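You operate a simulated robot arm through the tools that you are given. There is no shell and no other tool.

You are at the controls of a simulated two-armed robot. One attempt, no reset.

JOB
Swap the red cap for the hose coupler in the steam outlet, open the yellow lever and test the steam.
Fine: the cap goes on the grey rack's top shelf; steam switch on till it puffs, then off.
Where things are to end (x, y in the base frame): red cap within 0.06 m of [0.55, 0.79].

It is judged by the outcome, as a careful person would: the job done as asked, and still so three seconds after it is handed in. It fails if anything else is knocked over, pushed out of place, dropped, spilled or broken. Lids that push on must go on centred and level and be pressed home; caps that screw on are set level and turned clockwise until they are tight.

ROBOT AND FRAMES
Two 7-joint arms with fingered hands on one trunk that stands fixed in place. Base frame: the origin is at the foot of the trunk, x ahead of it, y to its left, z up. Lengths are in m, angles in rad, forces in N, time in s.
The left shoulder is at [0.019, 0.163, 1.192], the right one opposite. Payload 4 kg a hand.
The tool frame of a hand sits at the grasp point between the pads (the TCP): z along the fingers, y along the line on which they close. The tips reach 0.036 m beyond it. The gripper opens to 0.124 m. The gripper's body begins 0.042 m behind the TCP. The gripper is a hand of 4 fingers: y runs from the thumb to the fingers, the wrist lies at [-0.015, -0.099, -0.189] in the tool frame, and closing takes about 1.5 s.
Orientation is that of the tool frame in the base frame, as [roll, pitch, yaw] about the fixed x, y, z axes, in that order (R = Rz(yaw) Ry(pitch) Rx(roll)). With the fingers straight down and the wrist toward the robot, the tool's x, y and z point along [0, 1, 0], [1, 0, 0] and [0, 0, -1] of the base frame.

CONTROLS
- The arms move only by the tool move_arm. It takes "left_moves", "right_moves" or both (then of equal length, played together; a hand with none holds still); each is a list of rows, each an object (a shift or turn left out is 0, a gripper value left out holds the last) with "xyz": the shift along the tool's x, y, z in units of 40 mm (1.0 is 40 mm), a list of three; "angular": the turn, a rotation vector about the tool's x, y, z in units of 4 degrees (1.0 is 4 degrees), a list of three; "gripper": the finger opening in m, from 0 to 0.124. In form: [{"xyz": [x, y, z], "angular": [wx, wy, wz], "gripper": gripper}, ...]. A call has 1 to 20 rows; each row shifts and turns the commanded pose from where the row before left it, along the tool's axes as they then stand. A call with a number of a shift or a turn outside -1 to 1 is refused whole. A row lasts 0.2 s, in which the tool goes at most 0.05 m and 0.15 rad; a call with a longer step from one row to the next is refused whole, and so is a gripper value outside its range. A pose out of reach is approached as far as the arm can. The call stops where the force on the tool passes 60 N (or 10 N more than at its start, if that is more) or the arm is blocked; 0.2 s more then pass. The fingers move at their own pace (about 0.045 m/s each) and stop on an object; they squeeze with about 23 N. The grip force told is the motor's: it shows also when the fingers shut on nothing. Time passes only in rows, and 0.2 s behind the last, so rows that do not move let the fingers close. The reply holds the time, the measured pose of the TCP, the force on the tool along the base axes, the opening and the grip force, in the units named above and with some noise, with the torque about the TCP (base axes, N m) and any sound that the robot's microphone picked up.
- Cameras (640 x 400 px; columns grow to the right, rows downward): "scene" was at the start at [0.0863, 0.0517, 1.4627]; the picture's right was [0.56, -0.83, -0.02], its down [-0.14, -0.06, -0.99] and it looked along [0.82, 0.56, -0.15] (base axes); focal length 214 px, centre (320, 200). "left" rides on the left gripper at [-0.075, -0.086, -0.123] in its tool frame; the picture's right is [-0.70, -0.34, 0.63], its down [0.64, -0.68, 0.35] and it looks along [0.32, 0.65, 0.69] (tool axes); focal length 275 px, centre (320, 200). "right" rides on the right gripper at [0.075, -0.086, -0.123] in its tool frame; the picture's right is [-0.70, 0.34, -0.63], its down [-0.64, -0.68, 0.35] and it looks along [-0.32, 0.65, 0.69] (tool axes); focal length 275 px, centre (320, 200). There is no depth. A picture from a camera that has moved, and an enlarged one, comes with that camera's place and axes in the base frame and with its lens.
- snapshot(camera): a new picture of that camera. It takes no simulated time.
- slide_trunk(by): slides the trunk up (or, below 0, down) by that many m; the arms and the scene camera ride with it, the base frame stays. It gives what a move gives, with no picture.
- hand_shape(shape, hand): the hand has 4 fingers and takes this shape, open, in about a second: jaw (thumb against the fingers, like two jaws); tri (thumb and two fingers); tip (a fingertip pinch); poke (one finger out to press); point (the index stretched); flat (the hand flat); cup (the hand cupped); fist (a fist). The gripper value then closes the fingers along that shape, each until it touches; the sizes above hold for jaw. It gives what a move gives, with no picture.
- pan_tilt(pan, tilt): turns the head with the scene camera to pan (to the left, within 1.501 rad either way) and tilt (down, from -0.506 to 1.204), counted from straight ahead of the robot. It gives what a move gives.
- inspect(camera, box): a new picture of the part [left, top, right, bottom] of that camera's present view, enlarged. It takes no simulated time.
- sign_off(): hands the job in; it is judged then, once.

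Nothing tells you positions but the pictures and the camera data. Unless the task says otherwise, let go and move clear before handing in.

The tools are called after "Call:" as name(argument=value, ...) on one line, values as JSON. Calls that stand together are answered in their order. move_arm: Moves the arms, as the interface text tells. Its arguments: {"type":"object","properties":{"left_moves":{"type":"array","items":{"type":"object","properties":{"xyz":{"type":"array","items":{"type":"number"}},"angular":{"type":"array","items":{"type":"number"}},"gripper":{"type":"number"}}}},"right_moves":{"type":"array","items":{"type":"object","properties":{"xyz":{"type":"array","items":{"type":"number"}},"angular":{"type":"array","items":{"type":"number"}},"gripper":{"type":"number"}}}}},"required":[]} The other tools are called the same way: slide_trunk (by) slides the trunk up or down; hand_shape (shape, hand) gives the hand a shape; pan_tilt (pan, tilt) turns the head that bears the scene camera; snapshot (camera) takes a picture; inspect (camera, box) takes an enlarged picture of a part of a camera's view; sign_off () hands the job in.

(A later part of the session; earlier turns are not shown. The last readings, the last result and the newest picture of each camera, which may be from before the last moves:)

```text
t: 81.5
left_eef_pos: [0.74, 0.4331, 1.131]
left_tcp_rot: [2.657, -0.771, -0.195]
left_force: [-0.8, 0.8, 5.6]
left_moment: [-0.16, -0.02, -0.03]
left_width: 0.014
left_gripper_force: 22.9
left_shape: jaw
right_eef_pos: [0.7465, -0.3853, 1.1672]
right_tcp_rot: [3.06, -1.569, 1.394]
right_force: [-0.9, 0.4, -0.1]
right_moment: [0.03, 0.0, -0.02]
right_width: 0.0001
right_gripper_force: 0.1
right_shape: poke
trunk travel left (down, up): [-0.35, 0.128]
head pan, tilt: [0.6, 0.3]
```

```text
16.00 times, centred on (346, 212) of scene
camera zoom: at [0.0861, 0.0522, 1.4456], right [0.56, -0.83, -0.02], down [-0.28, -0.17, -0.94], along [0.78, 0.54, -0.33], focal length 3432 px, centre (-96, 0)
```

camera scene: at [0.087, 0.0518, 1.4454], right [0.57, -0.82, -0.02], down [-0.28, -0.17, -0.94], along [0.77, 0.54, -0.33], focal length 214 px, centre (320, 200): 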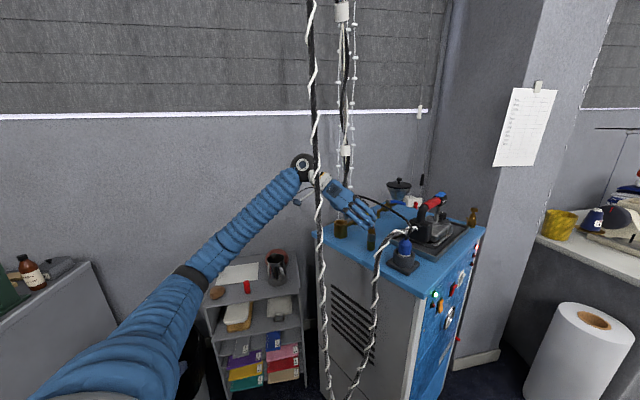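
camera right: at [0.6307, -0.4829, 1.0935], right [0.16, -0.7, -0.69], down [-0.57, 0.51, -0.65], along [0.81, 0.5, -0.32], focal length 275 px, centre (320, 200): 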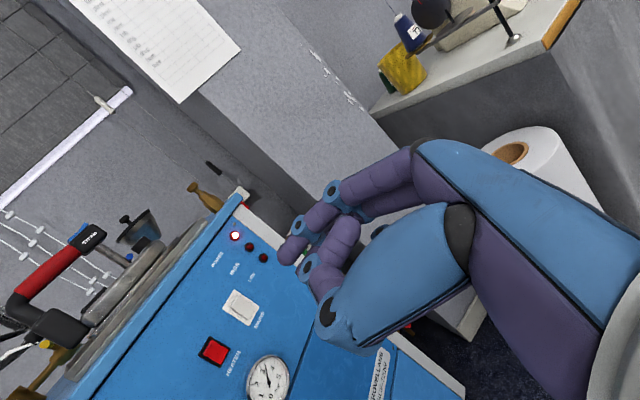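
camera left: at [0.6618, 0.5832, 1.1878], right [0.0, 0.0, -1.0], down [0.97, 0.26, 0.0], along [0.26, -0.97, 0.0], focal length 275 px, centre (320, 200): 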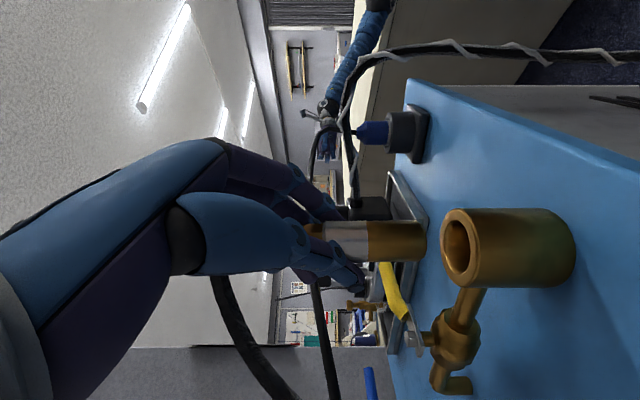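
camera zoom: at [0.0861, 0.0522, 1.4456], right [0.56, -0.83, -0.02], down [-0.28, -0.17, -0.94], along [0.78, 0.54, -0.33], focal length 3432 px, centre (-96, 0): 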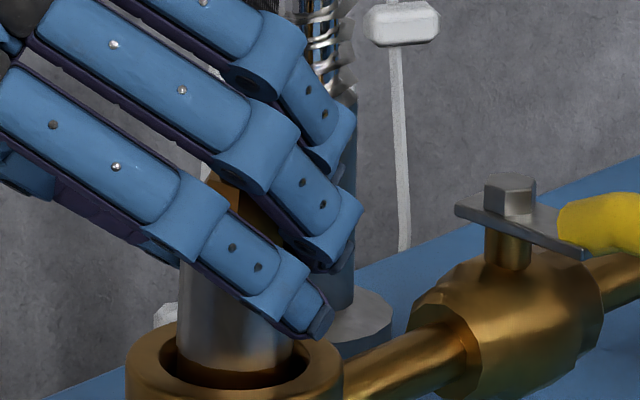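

The contact torque points to the coupler's own bottom touching inside the cup, not a fingertip. I'll press a bit further to see whether it seats home.

Call:
move_arm(left_moves=[{"xyz": [-0.035, -0.017, 0.032]}, {"xyz": [0, 0, 0]}])

Call:
move_arm(left_moves=[{"xyz": [-0.035, -0.017, 0.032]}, {"xyz": [0, 0, 0]}])

Call:
inspect(camera="left", box=[325, 195, 405, 295])

```text
t: 82.1
left_eef_pos: [0.7404, 0.4318, 1.13]
left_tcp_rot: [2.655, -0.773, -0.193]
left_force: [-0.8, 0.7, 17.8]
left_moment: [-0.4, -0.07, 0.0]
left_width: 0.0141
left_gripper_force: 22.9
left_shape: jaw
right_eef_pos: [0.7438, -0.386, 1.1666]
right_tcp_rot: [2.79, -1.568, 1.665]
right_force: [0.3, -0.4, 0.7]
right_moment: [0.0, 0.01, 0.0]
right_width: 0.0001
right_gripper_force: 0.1
right_shape: poke
trunk travel left (down, up): [-0.35, 0.128]
head pan, tilt: [0.6, 0.3]
```

```text
t: 82.7
left_eef_pos: [0.7393, 0.4331, 1.1285]
left_tcp_rot: [2.658, -0.774, -0.196]
left_force: [-0.8, 2.7, 28.5]
left_moment: [-0.63, -0.07, 0.07]
left_width: 0.0133
left_gripper_force: 23.2
left_shape: jaw
right_eef_pos: [0.743, -0.3858, 1.167]
right_tcp_rot: [2.512, -1.568, 1.941]
right_force: [0.0, -0.3, 0.5]
right_moment: [-0.03, 0.05, 0.01]
right_width: 0.0
right_gripper_force: 0.1
right_shape: poke
trunk travel left (down, up): [-0.35, 0.128]
head pan, tilt: [0.6, 0.3]
```

```text
4.00 times, centred on (365, 245) of left
camera zoom: at [0.666, 0.5829, 1.1273], right [0.0, 0.0, -1.0], down [0.97, 0.26, 0.01], along [0.26, -0.97, 0.0], focal length 1101 px, centre (140, 20)
```

zoom: 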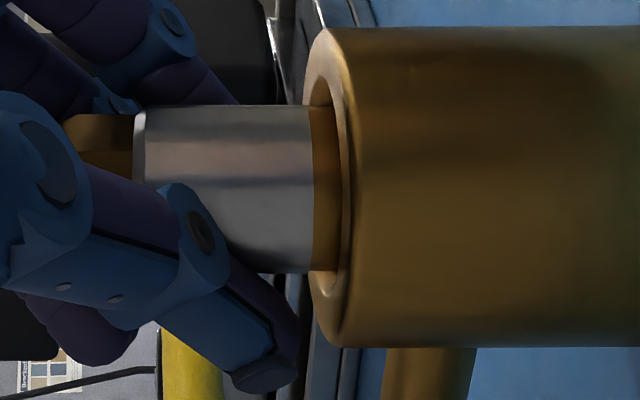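

The coupler is bottomed in the outlet (28 N, no further travel) and upright. I'll ease off the push and open the fingers.

Call:
move_arm(left_moves=[{"xyz": [0.05, 0.024, -0.046]}, {"gripper": 0.018}, {"gripper": 0.022}, {"gripper": 0.026}, {"gripper": 0.032}, {"gripper": 0.038}, {"gripper": 0.044}, {"gripper": 0.05}, {"gripper": 0.05}])

Call:
inspect(camera="left", box=[270, 160, 470, 320])

Call:
inspect(camera="scene", box=[310, 150, 390, 240])

```text
t: 84.7
left_eef_pos: [0.7418, 0.433, 1.1289]
left_tcp_rot: [2.657, -0.771, -0.196]
left_force: [-0.5, 0.1, -0.3]
left_moment: [-0.02, 0.0, 0.01]
left_width: 0.0495
left_gripper_force: 0.0
left_shape: jaw
right_eef_pos: [0.7447, -0.3856, 1.1655]
right_tcp_rot: [3.02, -1.566, 1.435]
right_force: [0.2, -0.6, 0.3]
right_moment: [0.04, 0.02, 0.03]
right_width: 0.0
right_gripper_force: 0.1
right_shape: poke
trunk travel left (down, up): [-0.35, 0.128]
head pan, tilt: [0.6, 0.3]
```

```text
2.50 times, centred on (370, 240) of left
camera zoom: at [0.6676, 0.5836, 1.1272], right [0.0, 0.0, -1.0], down [0.97, 0.26, 0.0], along [0.26, -0.97, 0.0], focal length 688 px, centre (195, 100)
```

zoom: 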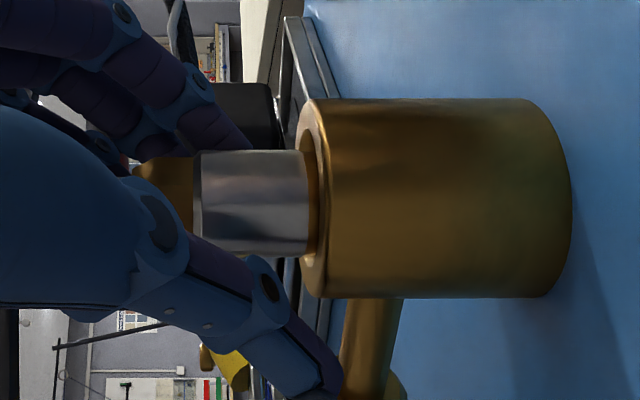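

```text
4.44 times, centred on (350, 195) of scene
camera zoom: at [0.0865, 0.0524, 1.4455], right [0.56, -0.83, -0.02], down [-0.28, -0.17, -0.94], along [0.78, 0.54, -0.33], focal length 953 px, centre (187, 222)
```

zoom: 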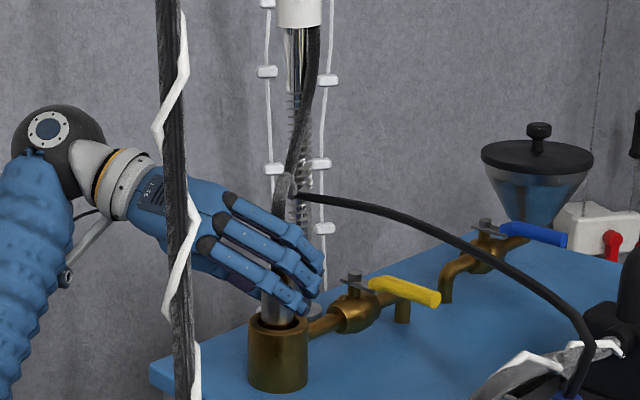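

The coupler stays upright in the outlet. The hose leans toward the finger side, so I'll open wider and back the hand off horizontally toward the left-front.

Call:
move_arm(left_moves=[{"gripper": 0.06}, {"gripper": 0.07}, {"gripper": 0.08}, {"gripper": 0.09}, {"gripper": 0.09}])

Call:
inspect(camera="left", box=[230, 120, 470, 320])

Call:
inspect(camera="scene", box=[320, 170, 380, 230])

```text
t: 85.9
left_eef_pos: [0.7412, 0.4329, 1.1296]
left_tcp_rot: [2.659, -0.771, -0.199]
left_force: [0.3, -0.7, -0.6]
left_moment: [0.0, 0.0, 0.01]
left_width: 0.09
left_gripper_force: 0.1
left_shape: jaw
right_eef_pos: [0.745, -0.3847, 1.1656]
right_tcp_rot: [2.969, -1.566, 1.487]
right_force: [-0.4, 0.6, 0.4]
right_moment: [0.01, -0.01, 0.04]
right_width: 0.0001
right_gripper_force: 0.0
right_shape: poke
trunk travel left (down, up): [-0.35, 0.128]
head pan, tilt: [0.6, 0.3]
```

```text
2.00 times, centred on (350, 220) of left
camera zoom: at [0.6675, 0.5836, 1.1272], right [0.0, 0.0, -1.0], down [0.97, 0.26, 0.0], along [0.26, -0.97, 0.0], focal length 551 px, centre (260, 160)
```

zoom: 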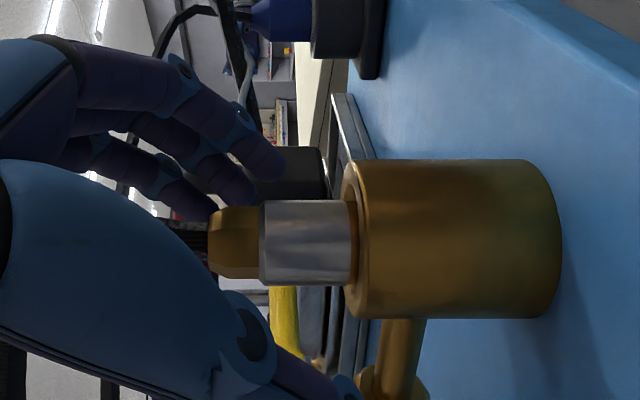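

```text
6.67 times, centred on (350, 200) of scene
camera zoom: at [0.0865, 0.0523, 1.4455], right [0.56, -0.83, -0.02], down [-0.28, -0.17, -0.94], along [0.78, 0.54, -0.33], focal length 1430 px, centre (120, 200)
```

zoom: 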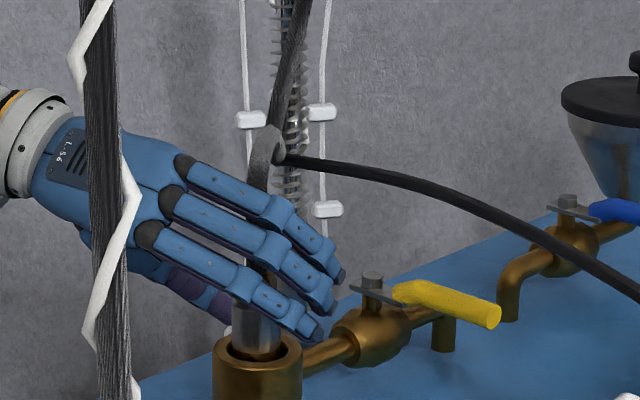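

The coupler stands upright by itself and the hose is free between the thumb and the fingers. I'll back away horizontally.

Call:
move_arm(left_moves=[{"xyz": [-0.34, 0.008, -0.367]}, {"xyz": [-0.5, 0.011, -0.55]}, {"xyz": [-0.5, 0.011, -0.55]}])

Call:
inspect(camera="left", box=[230, 120, 470, 320])

Call:
inspect(camera="scene", box=[310, 150, 390, 240])

```text
t: 86.7
left_eef_pos: [0.6725, 0.4736, 1.1313]
left_tcp_rot: [2.658, -0.771, -0.197]
left_force: [-0.4, -0.2, 0.1]
left_moment: [0.01, -0.01, 0.01]
left_width: 0.0898
left_gripper_force: 0.1
left_shape: jaw
right_eef_pos: [0.7439, -0.3852, 1.1658]
right_tcp_rot: [2.676, -1.568, 1.775]
right_force: [-0.2, -1.3, 0.2]
right_moment: [-0.01, -0.03, 0.02]
right_width: 0.0
right_gripper_force: 0.0
right_shape: poke
trunk travel left (down, up): [-0.35, 0.128]
head pan, tilt: [0.6, 0.3]
```

```text
2.00 times, centred on (350, 220) of left
camera zoom: at [0.5992, 0.6239, 1.1295], right [0.0, 0.0, -1.0], down [0.97, 0.26, 0.0], along [0.26, -0.97, 0.0], focal length 551 px, centre (260, 160)
```

zoom: 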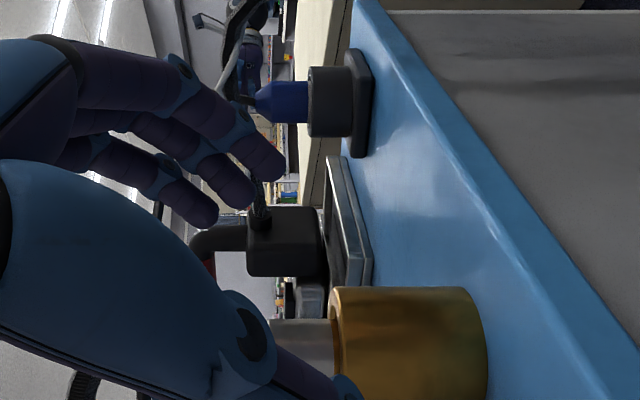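

```text
4.44 times, centred on (350, 195) of scene
camera zoom: at [0.0859, 0.0526, 1.4455], right [0.56, -0.83, -0.02], down [-0.28, -0.17, -0.94], along [0.78, 0.54, -0.33], focal length 953 px, centre (187, 222)
```

zoom: 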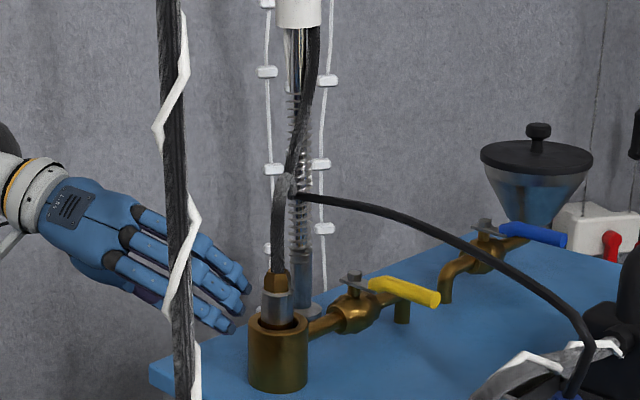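

The coupler sits in the outlet with its hose free, and the hand is clear. I'll withdraw the left hand further and inspect how well the coupler is seated.

Call:
move_arm(left_moves=[{"xyz": [-0.077, -0.011, -0.878]}, {"xyz": [-0.077, -0.011, -0.878]}, {"xyz": [-0.077, -0.011, -0.878]}, {"xyz": [-0.077, -0.011, -0.878]}, {"xyz": [-0.077, -0.011, -0.878]}, {"xyz": [-0.077, -0.011, -0.878]}])

Call:
inspect(camera="scene", box=[330, 195, 370, 240])

Call:
snapshot(camera="left")

Call:
snapshot(camera="right")

```text
t: 88.1
left_eef_pos: [0.5516, 0.5992, 1.249]
left_tcp_rot: [2.655, -0.771, -0.192]
left_force: [-0.3, 0.3, -0.7]
left_moment: [-0.02, 0.0, 0.01]
left_width: 0.0899
left_gripper_force: 0.1
left_shape: jaw
right_eef_pos: [0.7441, -0.3861, 1.1669]
right_tcp_rot: [2.644, -1.567, 1.809]
right_force: [-0.1, -0.4, -0.2]
right_moment: [0.03, 0.01, -0.02]
right_width: 0.0
right_gripper_force: 0.0
right_shape: poke
trunk travel left (down, up): [-0.35, 0.128]
head pan, tilt: [0.6, 0.3]
```

```text
8.89 times, centred on (350, 218) of scene
camera zoom: at [0.0859, 0.0527, 1.4455], right [0.56, -0.83, -0.02], down [-0.28, -0.17, -0.94], along [0.78, 0.54, -0.33], focal length 1906 px, centre (53, 44)
```

zoom: 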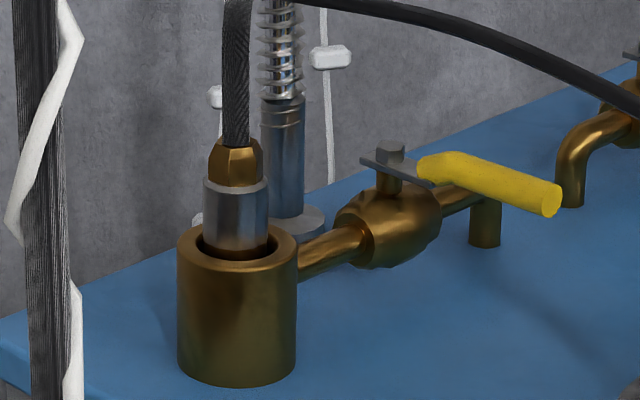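

```text
taken
camera left: at [0.4776, 0.7506, 1.2464], right [0.0, 0.0, -1.0], down [0.97, 0.26, 0.0], along [0.26, -0.97, 0.0], focal length 275 px, centre (320, 200)
```

left: 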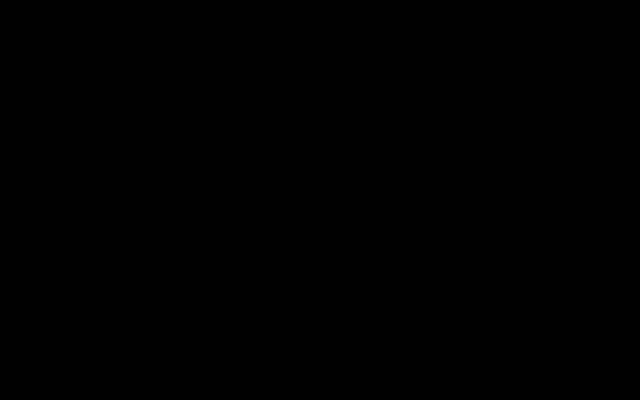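

```text
taken
camera right: at [0.6307, -0.4828, 1.2427], right [0.16, -0.7, -0.69], down [-0.57, 0.51, -0.65], along [0.81, 0.5, -0.32], focal length 275 px, centre (320, 200)
```

right: 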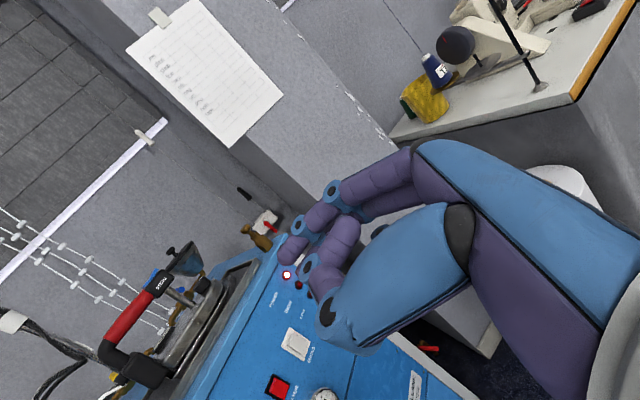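

The coupler sits centred and upright in the outlet. (The left camera is just buried against its own arm there.) Now for the right hand: I'll look at its poke shape to learn where the fingertip is.

Call:
pan_tilt(pan=-0.35, tilt=0.3)

Call:
snapshot(camera="scene")

Call:
snapshot(camera="left")

```text
t: 89.3
left_eef_pos: [0.5527, 0.5995, 1.2478]
left_tcp_rot: [2.656, -0.772, -0.193]
left_force: [-0.3, -0.5, 0.1]
left_moment: [-0.01, -0.04, -0.01]
left_width: 0.0899
left_gripper_force: 0.1
left_shape: jaw
right_eef_pos: [0.7451, -0.3846, 1.1655]
right_tcp_rot: [-2.956, -1.566, 1.128]
right_force: [-0.2, 0.3, 0.1]
right_moment: [0.01, -0.02, 0.0]
right_width: 0.0002
right_gripper_force: 0.0
right_shape: poke
trunk travel left (down, up): [-0.35, 0.128]
head pan, tilt: [-0.351, 0.3]
```

```text
taken
camera scene: at [0.097, -0.0323, 1.445], right [-0.34, -0.94, 0.01], down [-0.32, 0.1, -0.94], along [0.88, -0.33, -0.33], focal length 214 px, centre (320, 200)
```

scene: 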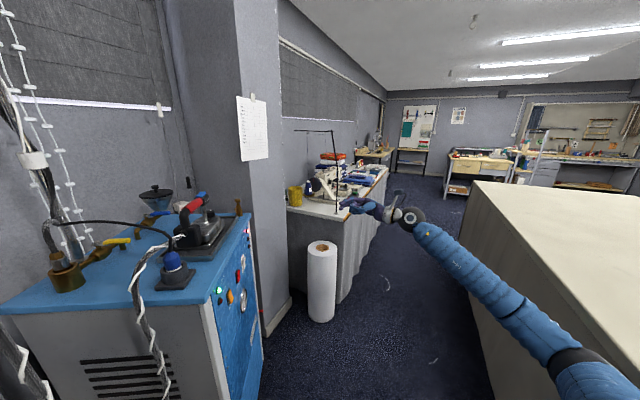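

```text
taken
camera left: at [0.4781, 0.7501, 1.2461], right [0.0, 0.0, -1.0], down [0.97, 0.26, 0.0], along [0.26, -0.97, 0.0], focal length 275 px, centre (320, 200)
```

left: 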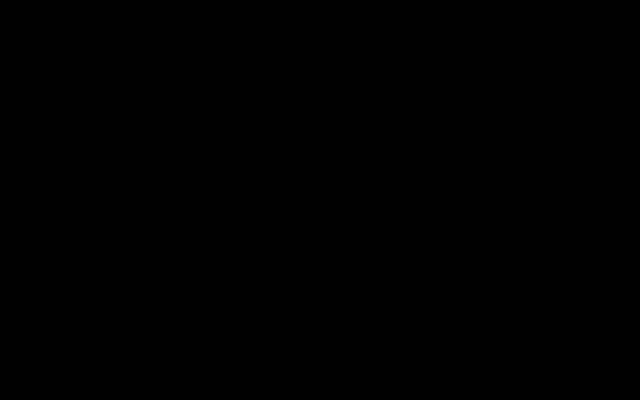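

Call:
inspect(camera="scene", box=[325, 180, 435, 250])

Call:
inspect(camera="scene", box=[20, 180, 260, 320])

```text
5.71 times, centred on (380, 215) of scene
camera zoom: at [0.097, -0.0323, 1.445], right [-0.34, -0.94, 0.01], down [-0.32, 0.1, -0.94], along [0.88, -0.33, -0.33], focal length 1226 px, centre (-23, 114)
```

zoom: 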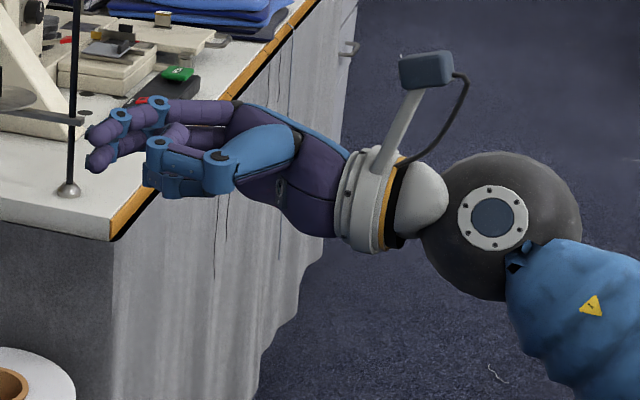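

```text
2.67 times, centred on (140, 250) of scene
camera zoom: at [0.097, -0.0323, 1.445], right [-0.34, -0.94, 0.01], down [-0.32, 0.1, -0.94], along [0.88, -0.33, -0.33], focal length 572 px, centre (800, 67)
```

zoom: 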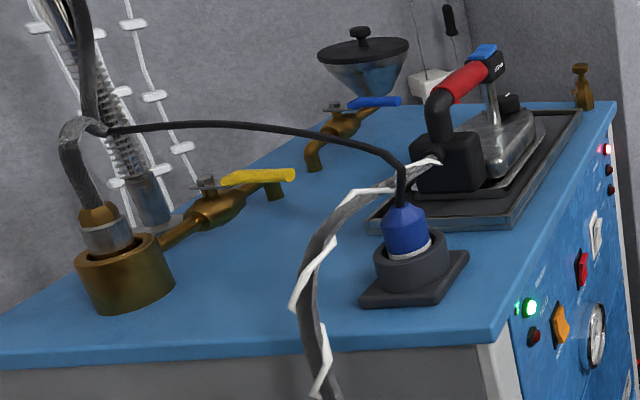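

Call:
inspect(camera="right", box=[260, 130, 480, 360])

```text
1.74 times, centred on (370, 245) of right
camera zoom: at [0.6314, -0.4827, 1.2422], right [0.16, -0.7, -0.69], down [-0.57, 0.51, -0.65], along [0.8, 0.5, -0.32], focal length 479 px, centre (233, 122)
```

zoom: 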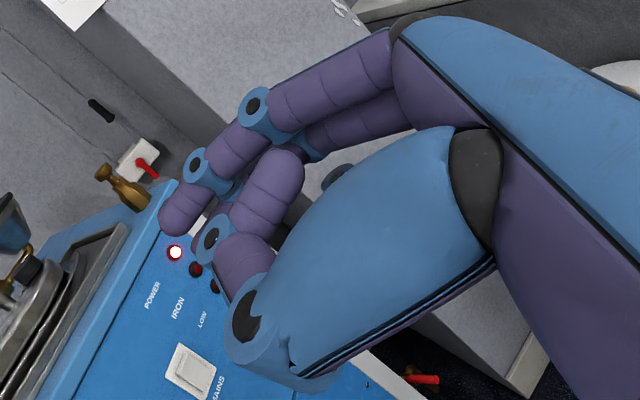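

The poke fingertip lies about 35 mm beyond the TCP. The lever is far off, so I'll check whether the "point" shape gives a longer finger.

Call:
hand_shape(hand="right", shape="point")

Call:
inspect(camera="scene", box=[325, 180, 435, 250])

Call:
inspect(camera="right", box=[200, 130, 480, 360])

```text
t: 90.2
left_eef_pos: [0.5516, 0.5998, 1.2476]
left_tcp_rot: [2.657, -0.771, -0.195]
left_force: [0.9, 0.3, 0.2]
left_moment: [-0.03, 0.02, -0.03]
left_width: 0.0899
left_gripper_force: 0.0
left_shape: jaw
right_eef_pos: [0.7462, -0.3853, 1.1663]
right_tcp_rot: [-3.104, -1.566, 1.275]
right_force: [0.6, -1.5, -0.3]
right_moment: [-0.04, 0.04, 0.01]
right_width: 0.1162
right_gripper_force: 0.1
right_shape: point
trunk travel left (down, up): [-0.35, 0.128]
head pan, tilt: [-0.351, 0.3]
```

```text
5.71 times, centred on (380, 215) of scene
camera zoom: at [0.0971, -0.0324, 1.445], right [-0.34, -0.94, 0.01], down [-0.32, 0.1, -0.94], along [0.88, -0.33, -0.33], focal length 1226 px, centre (-23, 114)
```

zoom: 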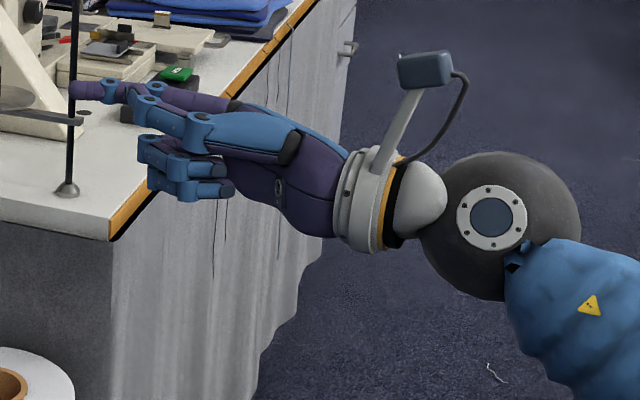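

```text
1.74 times, centred on (340, 245) of right
camera zoom: at [0.6315, -0.4828, 1.2422], right [0.16, -0.7, -0.69], down [-0.57, 0.51, -0.65], along [0.8, 0.5, -0.32], focal length 479 px, centre (285, 122)
```

zoom: 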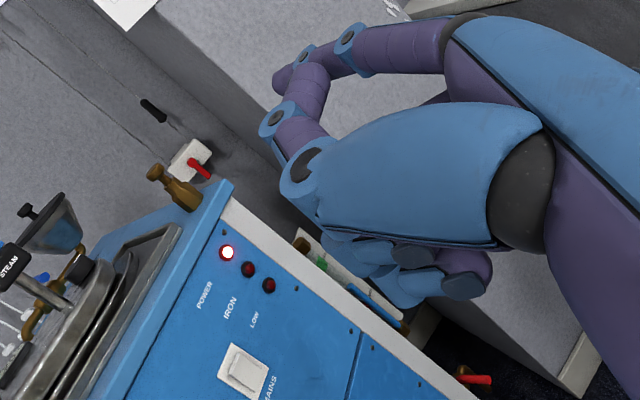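

The stretched index reaches much further: its tip is about 75 mm toward the finger side and 30 mm ahead of the TCP. I'll use it for the lever, turning the right hand to point downward first.

Call:
move_arm(right_moves=[{"angular": [0, -1, 0]}, {"angular": [0, -1, 0]}, {"angular": [0, -1, 0]}, {"angular": [0, -1, 0]}, {"angular": [0, -1, 0]}, {"angular": [0, -1, 0]}, {"angular": [0, -1, 0]}, {"angular": [0, -1, 0]}, {"angular": [0, -1, 0]}, {"angular": [0, -1, 0]}, {"angular": [0, -1, 0]}, {"angular": [0, -1, 0]}, {"angular": [0, -1, 0]}, {"angular": [0, -1, 0]}, {"angular": [0, -1, 0]}, {"angular": [0, -1, 0]}, {"angular": [0, -1, 0]}, {"angular": [0, -1, 0]}, {"angular": [0, -1, 0]}, {"angular": [0, -1, 0]}])

Call:
move_arm(right_moves=[{"angular": [0, -1, 0]}, {"angular": [0, -1, 0]}, {"angular": [0, -0.4, 0]}, {"xyz": [0, 0, -1]}, {"xyz": [0, 0, -1]}, {"xyz": [0, 0, -1]}, {"xyz": [0, 0, -1]}, {"xyz": [0, 0, -1]}])

```text
t: 94.4
left_eef_pos: [0.5527, 0.5997, 1.2476]
left_tcp_rot: [2.654, -0.77, -0.192]
left_force: [-0.6, 0.0, 0.3]
left_moment: [-0.02, -0.02, 0.02]
left_width: 0.0897
left_gripper_force: 0.0
left_shape: jaw
right_eef_pos: [0.745, -0.3842, 1.1654]
right_tcp_rot: [3.141, -0.169, 1.31]
right_force: [0.3, 0.5, -0.4]
right_moment: [0.02, 0.01, 0.03]
right_width: 0.1161
right_gripper_force: 0.1
right_shape: point
trunk travel left (down, up): [-0.35, 0.128]
head pan, tilt: [-0.351, 0.3]
```

```text
t: 96.2
left_eef_pos: [0.5526, 0.6, 1.2468]
left_tcp_rot: [2.654, -0.771, -0.193]
left_force: [0.0, 0.4, 0.2]
left_moment: [-0.01, 0.01, 0.01]
left_width: 0.0898
left_gripper_force: 0.2
left_shape: jaw
right_eef_pos: [0.7416, -0.3839, 1.3658]
right_tcp_rot: [3.141, -0.005, 1.313]
right_force: [-0.3, 0.1, 0.0]
right_moment: [-0.02, 0.03, 0.02]
right_width: 0.1162
right_gripper_force: 0.0
right_shape: point
trunk travel left (down, up): [-0.35, 0.128]
head pan, tilt: [-0.351, 0.3]
```

Now I'll yaw the right hand so that its index points forward-left and down.

Call:
move_arm(right_moves=[{"angular": [0, 0, -1]}, {"angular": [0, 0, -1]}, {"angular": [0, 0, -1]}, {"angular": [0, 0, -1]}, {"angular": [0, 0, -1]}, {"angular": [0, 0, -1]}, {"angular": [0, 0, -1]}, {"angular": [0, 0, -1]}, {"angular": [0, 0, -1]}, {"angular": [0, 0, -1]}, {"angular": [0, 0, -1]}, {"angular": [0, 0, -1]}, {"angular": [0, 0, -1]}, {"angular": [0, 0, -1]}, {"angular": [0, 0, -1]}, {"angular": [0, 0, -1]}, {"angular": [0, 0, -1]}, {"angular": [0, 0, -0.5]}])

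Call:
snapshot(camera="scene")

Call:
snapshot(camera="right")

```text
t: 100.0
left_eef_pos: [0.5528, 0.5989, 1.248]
left_tcp_rot: [2.659, -0.77, -0.196]
left_force: [-0.8, -0.2, 0.1]
left_moment: [0.02, 0.01, -0.02]
left_width: 0.0898
left_gripper_force: 0.1
left_shape: jaw
right_eef_pos: [0.7447, -0.3869, 1.3667]
right_tcp_rot: [3.139, -0.001, 2.046]
right_force: [0.6, -0.6, 0.4]
right_moment: [0.0, 0.01, 0.02]
right_width: 0.116
right_gripper_force: 0.1
right_shape: point
right hand out of reach, approached as far as the arm can: row 11, 12, 13, 14, 15, 16, 17
trunk travel left (down, up): [-0.35, 0.128]
head pan, tilt: [-0.351, 0.3]
```

```text
taken
camera scene: at [0.0973, -0.0325, 1.445], right [-0.34, -0.94, 0.01], down [-0.32, 0.1, -0.94], along [0.88, -0.33, -0.33], focal length 214 px, centre (320, 200)
```

scene: 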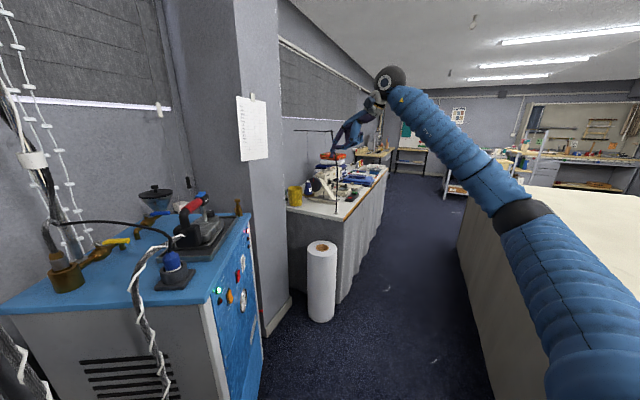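

```text
taken
camera right: at [0.6349, -0.3599, 1.4901], right [0.62, -0.47, 0.63], down [-0.31, -0.88, -0.35], along [0.72, 0.02, -0.69], focal length 275 px, centre (320, 200)
```

right: 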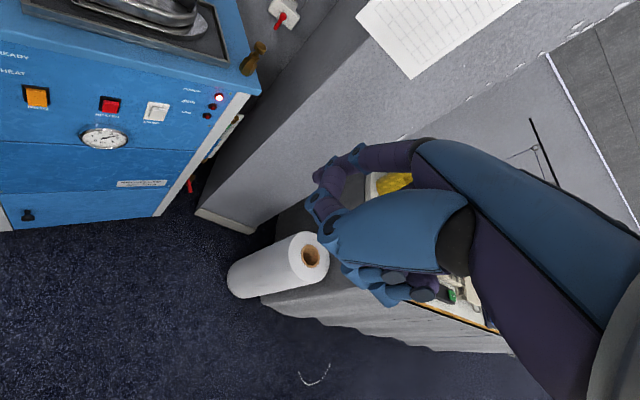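

The wrist yaw is limited in this spot (117° reached), which should ease once the arm reaches across. I'll make a small test move to see how the commanded frame behaves.

Call:
move_arm(right_moves=[{"xyz": [0, 1, 0]}, {"xyz": [0, 1, 0]}])

```text
t: 100.6
left_eef_pos: [0.5511, 0.5989, 1.249]
left_tcp_rot: [2.659, -0.773, -0.195]
left_force: [0.4, -0.5, -0.5]
left_moment: [0.01, 0.0, 0.01]
left_width: 0.0896
left_gripper_force: 0.1
left_shape: jaw
right_eef_pos: [0.7877, -0.3643, 1.3668]
right_tcp_rot: [3.135, -0.004, 2.042]
right_force: [0.4, -0.3, 0.4]
right_moment: [0.06, -0.01, 0.02]
right_width: 0.1165
right_gripper_force: 0.1
right_shape: point
right hand out of reach, approached as far as the arm can: row 2
trunk travel left (down, up): [-0.35, 0.128]
head pan, tilt: [-0.351, 0.3]
```

The command was reset to what was reached, which is fine. I'll move the hand left over the cabinet, high above the iron.

Call:
move_arm(right_moves=[{"xyz": [0.82, 0.367, 0.0]}, {"xyz": [0.82, 0.367, 0.0]}, {"xyz": [0.82, 0.367, 0.0]}, {"xyz": [0.82, 0.367, 0.0]}, {"xyz": [0.82, 0.367, 0.0]}, {"xyz": [0.82, 0.367, 0.0]}, {"xyz": [0.82, 0.367, 0.0]}, {"xyz": [0.82, 0.367, 0.0]}, {"xyz": [0.82, 0.367, 0.0]}, {"xyz": [0.82, 0.367, 0.0]}])

Call:
pan_tilt(pan=0.35, tilt=0.35)

Call:
snapshot(camera="scene")

Call:
snapshot(camera="right")

```text
t: 102.8
left_eef_pos: [0.5522, 0.6007, 1.247]
left_tcp_rot: [2.655, -0.771, -0.193]
left_force: [0.0, -0.3, 0.3]
left_moment: [-0.03, 0.01, 0.01]
left_width: 0.0897
left_gripper_force: 0.0
left_shape: jaw
right_eef_pos: [0.771, -0.0026, 1.37]
right_tcp_rot: [3.138, -0.003, 2.045]
right_force: [0.7, 0.1, 0.0]
right_moment: [0.0, 0.0, 0.01]
right_width: 0.1163
right_gripper_force: 0.0
right_shape: point
trunk travel left (down, up): [-0.35, 0.128]
head pan, tilt: [-0.351, 0.3]
```

```text
t: 103.9
left_eef_pos: [0.5515, 0.5996, 1.2492]
left_tcp_rot: [2.656, -0.771, -0.194]
left_force: [-0.5, -0.2, -0.8]
left_moment: [0.02, 0.02, -0.01]
left_width: 0.0899
left_gripper_force: 0.0
left_shape: jaw
right_eef_pos: [0.7702, -0.0051, 1.3696]
right_tcp_rot: [3.138, -0.002, 2.046]
right_force: [-0.4, -0.1, -0.9]
right_moment: [0.0, -0.01, -0.02]
right_width: 0.116
right_gripper_force: 0.0
right_shape: point
trunk travel left (down, up): [-0.35, 0.128]
head pan, tilt: [0.351, 0.351]
```

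```text
taken
camera scene: at [0.0968, 0.0317, 1.4403], right [0.34, -0.94, -0.01], down [-0.36, -0.12, -0.93], along [0.87, 0.32, -0.38], focal length 214 px, centre (320, 200)
```

scene: 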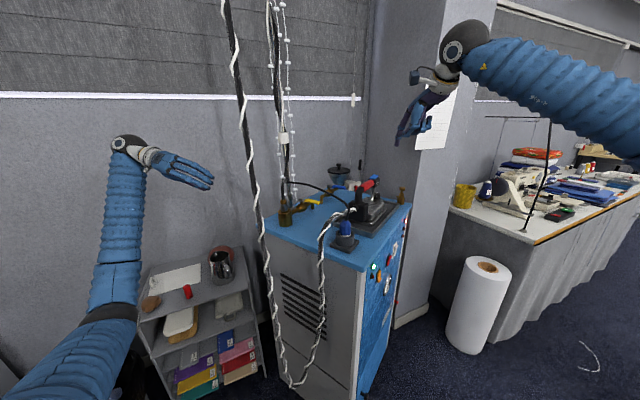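

```text
taken
camera right: at [0.6605, 0.0211, 1.4937], right [0.62, -0.47, 0.63], down [-0.31, -0.88, -0.35], along [0.72, 0.02, -0.69], focal length 275 px, centre (320, 200)
```

right: 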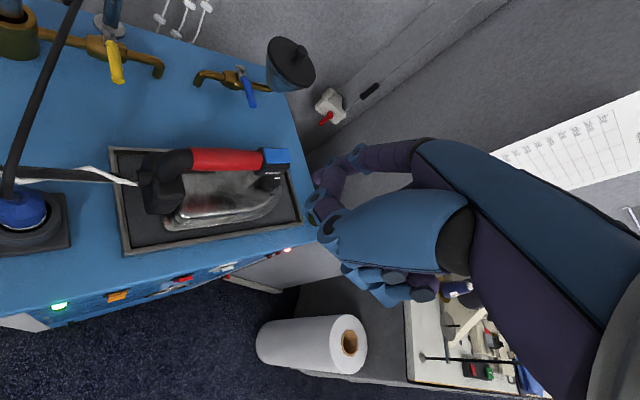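

The right camera now has a fine view over the cabinet top. I'll zoom on the lever, the cable and the steam rocker to measure them.

Call:
inspect(camera="right", box=[0, 0, 180, 110])

Call:
inspect(camera="right", box=[180, 130, 310, 220])

Call:
inspect(camera="scene", box=[270, 160, 420, 250])

```text
3.56 times, centred on (90, 55) of right
camera zoom: at [0.6605, 0.0211, 1.4937], right [0.62, -0.47, 0.63], down [-0.31, -0.88, -0.35], along [0.72, 0.02, -0.69], focal length 979 px, centre (1138, 716)
```

zoom: 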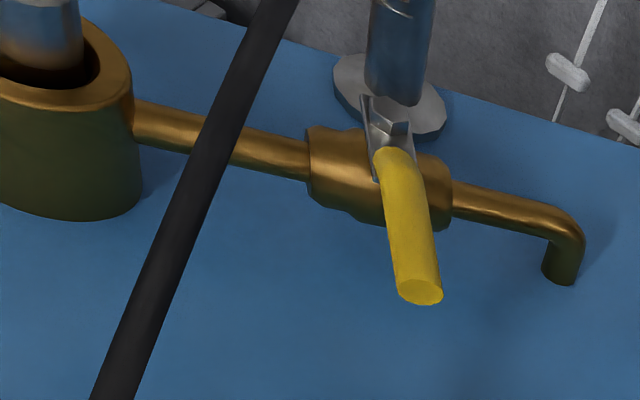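

```text
4.44 times, centred on (245, 175) of right
camera zoom: at [0.6605, 0.0211, 1.4937], right [0.62, -0.47, 0.63], down [-0.31, -0.88, -0.35], along [0.72, 0.02, -0.69], focal length 1224 px, centre (653, 311)
```

zoom: 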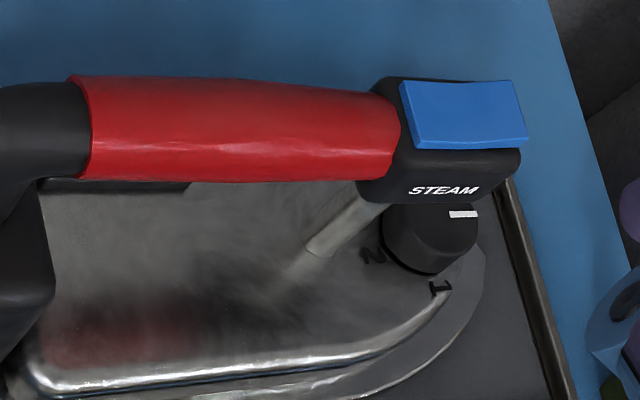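

```text
4.27 times, centred on (345, 205) of scene
camera zoom: at [0.0968, 0.0317, 1.4403], right [0.34, -0.94, -0.01], down [-0.36, -0.12, -0.93], along [0.87, 0.32, -0.38], focal length 915 px, centre (213, 179)
```

zoom: 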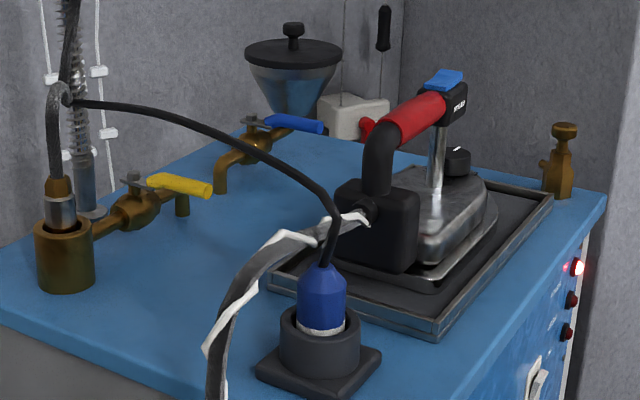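

The cable passes ~5 cm to the near-left of the lever's end at z≈1.20. The lever end is at about (0.815, 0.30, 1.115) and its pivot at about (0.842, 0.388). I'll try yawing the right hand further here.

Call:
move_arm(right_moves=[{"angular": [0, 0, -1]}, {"angular": [0, 0, -1]}, {"angular": [0, 0, -1]}, {"angular": [0, 0, -1]}, {"angular": [0, 0, -1]}, {"angular": [0, 0, -1]}, {"angular": [0, 0, -1]}])

Call:
inspect(camera="scene", box=[340, 10, 540, 170])

```text
t: 105.5
left_eef_pos: [0.552, 0.5986, 1.2484]
left_tcp_rot: [2.659, -0.77, -0.196]
left_force: [1.0, -0.5, 0.4]
left_moment: [-0.01, 0.0, -0.01]
left_width: 0.0898
left_gripper_force: 0.1
left_shape: jaw
right_eef_pos: [0.7688, -0.0057, 1.3686]
right_tcp_rot: [3.138, 0.0, 2.465]
right_force: [0.1, -0.1, -0.7]
right_moment: [0.02, -0.03, -0.02]
right_width: 0.1164
right_gripper_force: 0.0
right_shape: point
right hand out of reach, approached as far as the arm can: row 7
trunk travel left (down, up): [-0.35, 0.128]
head pan, tilt: [0.351, 0.351]
```

```text
2.50 times, centred on (440, 90) of scene
camera zoom: at [0.0965, 0.0319, 1.4403], right [0.34, -0.94, -0.01], down [-0.36, -0.12, -0.93], along [0.87, 0.32, -0.38], focal length 536 px, centre (20, 475)
```

zoom: 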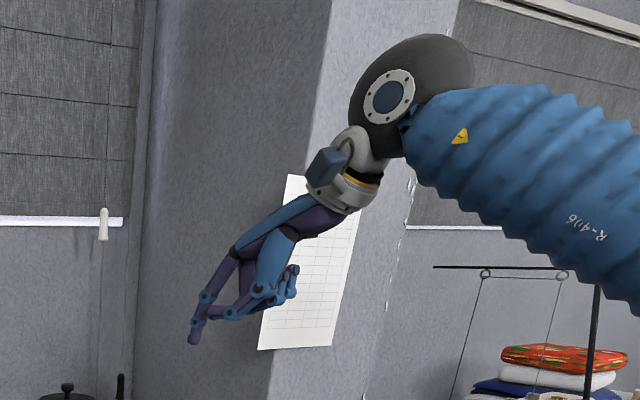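

The yaw is now 141°, so the index points forward-left, and the predicted tip matches the picture. I'll bring the fingertip to a point right of the lever's end, still above cable height.

Call:
move_arm(right_moves=[{"xyz": [0.559, 0.577, 0.371]}, {"xyz": [0.559, 0.577, 0.371]}, {"xyz": [0.559, 0.577, 0.371]}, {"xyz": [0.559, 0.577, 0.371]}, {"xyz": [0.559, 0.577, 0.371]}, {"xyz": [0.559, 0.577, 0.371]}])

Call:
snapshot(camera="scene")

Call:
snapshot(camera="right")

Call:
inspect(camera="scene", box=[270, 100, 430, 230])

```text
t: 106.9
left_eef_pos: [0.5526, 0.6003, 1.2474]
left_tcp_rot: [2.653, -0.773, -0.192]
left_force: [0.9, -0.3, -0.4]
left_moment: [-0.03, -0.02, -0.05]
left_width: 0.0899
left_gripper_force: 0.1
left_shape: jaw
right_eef_pos: [0.7507, 0.1893, 1.2811]
right_tcp_rot: [3.139, 0.0, 2.463]
right_force: [-0.2, 0.2, -0.5]
right_moment: [0.02, 0.02, 0.01]
right_width: 0.1164
right_gripper_force: 0.0
right_shape: point
trunk travel left (down, up): [-0.35, 0.128]
head pan, tilt: [0.351, 0.351]
```

```text
taken
camera scene: at [0.097, 0.0335, 1.4402], right [0.34, -0.94, -0.01], down [-0.36, -0.12, -0.92], along [0.87, 0.32, -0.38], focal length 214 px, centre (320, 200)
```

scene: 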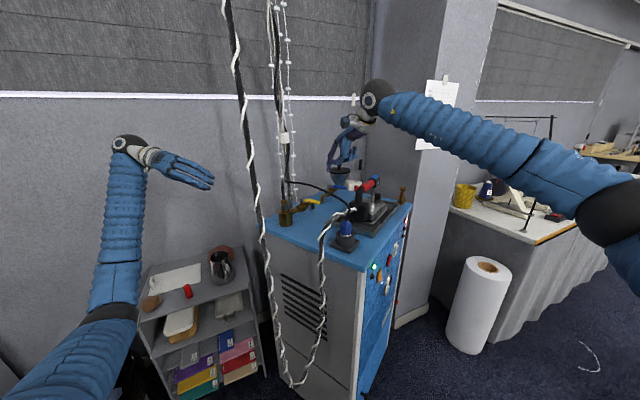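

```text
taken
camera right: at [0.6389, 0.1682, 1.4056], right [0.75, -0.18, 0.63], down [0.07, -0.93, -0.35], along [0.65, 0.31, -0.69], focal length 275 px, centre (320, 200)
```

right: 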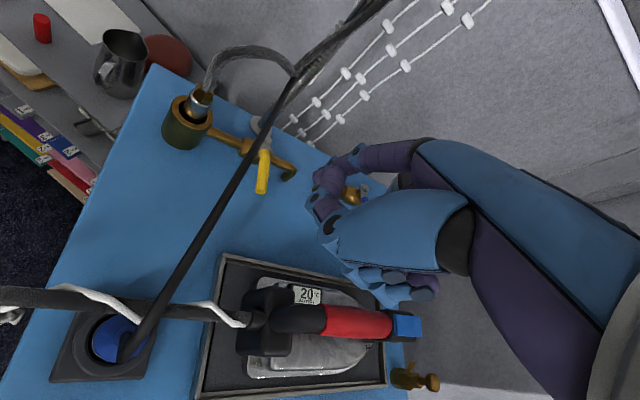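

```text
3.08 times, centred on (350, 165) of scene
camera zoom: at [0.097, 0.0335, 1.4402], right [0.34, -0.94, -0.01], down [-0.36, -0.12, -0.92], along [0.87, 0.32, -0.38], focal length 660 px, centre (228, 308)
```

zoom: 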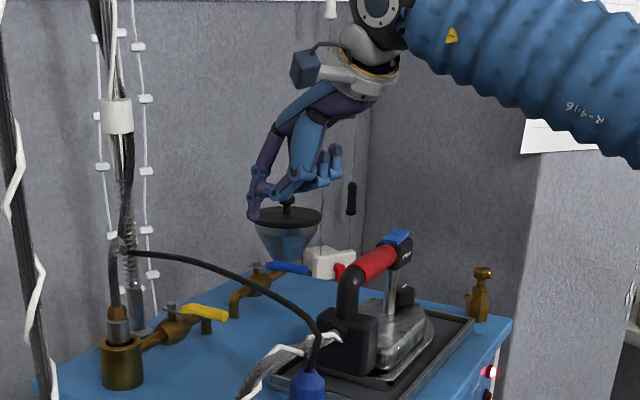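

I now have a good view of the lever from the right camera at closer range. I'll measure it again.

Call:
inspect(camera="right", box=[160, 90, 320, 210])

Call:
inspect(camera="scene", box=[290, 185, 350, 225])

```text
3.33 times, centred on (240, 150) of right
camera zoom: at [0.6389, 0.1682, 1.4056], right [0.75, -0.18, 0.63], down [0.07, -0.93, -0.35], along [0.65, 0.31, -0.69], focal length 918 px, centre (587, 367)
```

zoom: 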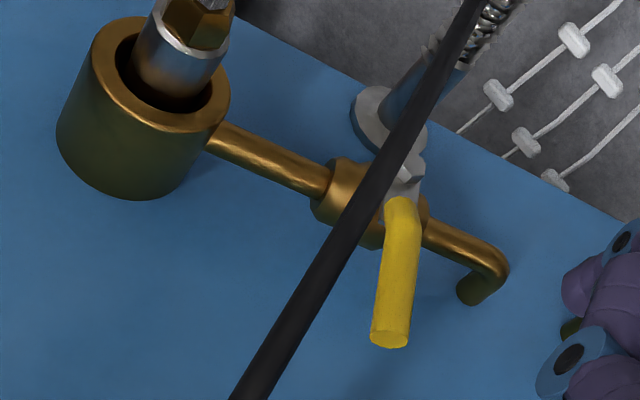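

```text
10.00 times, centred on (320, 205) of scene
camera zoom: at [0.097, 0.0335, 1.4402], right [0.34, -0.94, -0.01], down [-0.36, -0.12, -0.92], along [0.87, 0.32, -0.38], focal length 2145 px, centre (320, 150)
```

zoom: 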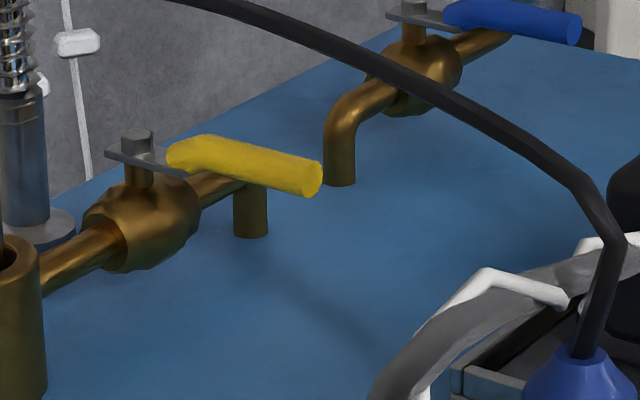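

The lever end is at (0.814, 0.301, 1.115) and the pivot at (0.839, 0.386). I want a bit more yaw so the hand stays further from the cable as it comes down; I'll try that here in free space.

Call:
move_arm(right_moves=[{"angular": [0, 0, -1]}, {"angular": [0, 0, -1]}, {"angular": [0, 0, -1]}, {"angular": [0, 0, -0.5]}])

```text
t: 107.9
left_eef_pos: [0.5526, 0.6002, 1.2477]
left_tcp_rot: [2.656, -0.769, -0.194]
left_force: [0.0, 0.7, 0.7]
left_moment: [-0.01, -0.01, 0.0]
left_width: 0.09
left_gripper_force: 0.0
left_shape: jaw
right_eef_pos: [0.7525, 0.1872, 1.2824]
right_tcp_rot: [3.14, 0.0, 2.638]
right_force: [0.1, -0.5, 1.3]
right_moment: [-0.02, -0.01, 0.02]
right_width: 0.1162
right_gripper_force: 0.1
right_shape: point
right hand out of reach, approached as far as the arm can: row 3
trunk travel left (down, up): [-0.35, 0.128]
head pan, tilt: [0.351, 0.351]
```

The yaw reached 151°. I'll line the fingertip up with its own axis toward the lever's near side, then slide down along that axis.

Call:
move_arm(right_moves=[{"xyz": [-0.166, -0.671, 0]}, {"xyz": [-0.166, -0.671, 0]}, {"xyz": [0.1046, 0.605, 0.762]}, {"xyz": [0.1046, 0.605, 0.762]}])

Call:
snapshot(camera="right")

Call:
inspect(camera="scene", box=[270, 130, 400, 230])

```text
t: 108.9
left_eef_pos: [0.5517, 0.5988, 1.2484]
left_tcp_rot: [2.658, -0.769, -0.196]
left_force: [-0.6, 0.0, 0.9]
left_moment: [0.02, -0.03, 0.01]
left_width: 0.0898
left_gripper_force: 0.1
left_shape: jaw
right_eef_pos: [0.7552, 0.1776, 1.2196]
right_tcp_rot: [3.136, -0.001, 2.638]
right_force: [-0.1, 0.1, 0.7]
right_moment: [0.0, 0.01, -0.02]
right_width: 0.116
right_gripper_force: 0.0
right_shape: point
trunk travel left (down, up): [-0.35, 0.128]
head pan, tilt: [0.351, 0.351]
```

```text
taken
camera right: at [0.6487, 0.1382, 1.3437], right [0.77, -0.04, 0.63], down [0.24, -0.91, -0.35], along [0.59, 0.42, -0.69], focal length 275 px, centre (320, 200)
```

right: 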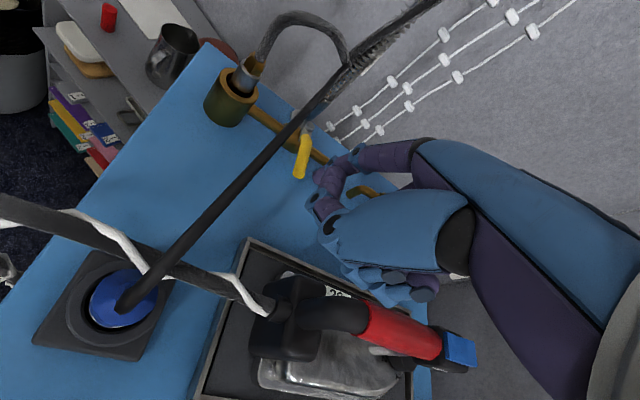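

```text
4.00 times, centred on (335, 180) of scene
camera zoom: at [0.0971, 0.0317, 1.4402], right [0.34, -0.94, -0.01], down [-0.36, -0.12, -0.92], along [0.87, 0.32, -0.38], focal length 858 px, centre (260, 280)
```

zoom: 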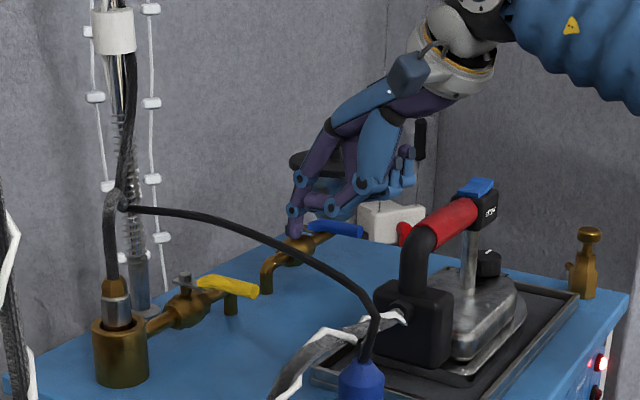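

The finger is on course to the near side of the lever, right of the cable. I'll continue down.

Call:
move_arm(right_moves=[{"xyz": [0.1046, 0.605, 0.762]}, {"xyz": [0.1046, 0.605, 0.762]}])

Call:
inspect(camera="right", box=[240, 80, 440, 260])

Call:
inspect(camera="scene", box=[280, 160, 370, 220])

```text
t: 109.5
left_eef_pos: [0.5514, 0.6003, 1.2471]
left_tcp_rot: [2.654, -0.77, -0.192]
left_force: [0.5, 0.2, -1.0]
left_moment: [-0.01, -0.03, 0.01]
left_width: 0.09
left_gripper_force: 0.0
left_shape: jaw
right_eef_pos: [0.7702, 0.2261, 1.16]
right_tcp_rot: [3.137, 0.0, 2.639]
right_force: [-0.5, -0.4, -0.7]
right_moment: [-0.01, 0.0, 0.02]
right_width: 0.1162
right_gripper_force: 0.1
right_shape: point
trunk travel left (down, up): [-0.35, 0.128]
head pan, tilt: [0.351, 0.351]
```

```text
2.22 times, centred on (340, 170) of right
camera zoom: at [0.6641, 0.1866, 1.2831], right [0.77, -0.04, 0.63], down [0.24, -0.91, -0.35], along [0.59, 0.42, -0.69], focal length 612 px, centre (276, 267)
```

zoom: 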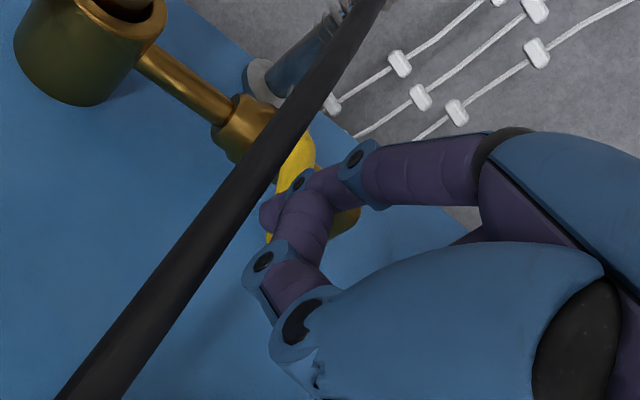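

```text
6.67 times, centred on (325, 190) of scene
camera zoom: at [0.0971, 0.0321, 1.4402], right [0.34, -0.94, -0.01], down [-0.36, -0.12, -0.92], along [0.87, 0.32, -0.38], focal length 1430 px, centre (287, 267)
```

zoom: 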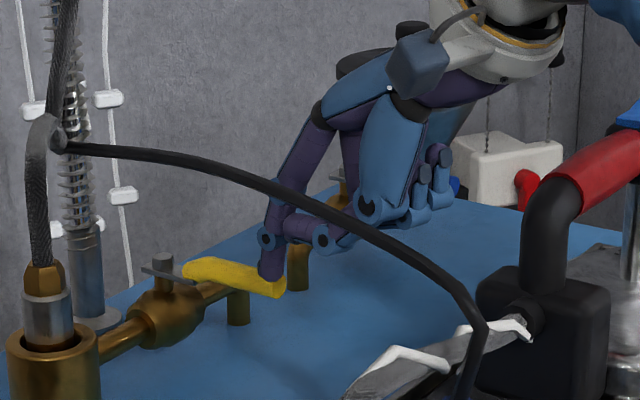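

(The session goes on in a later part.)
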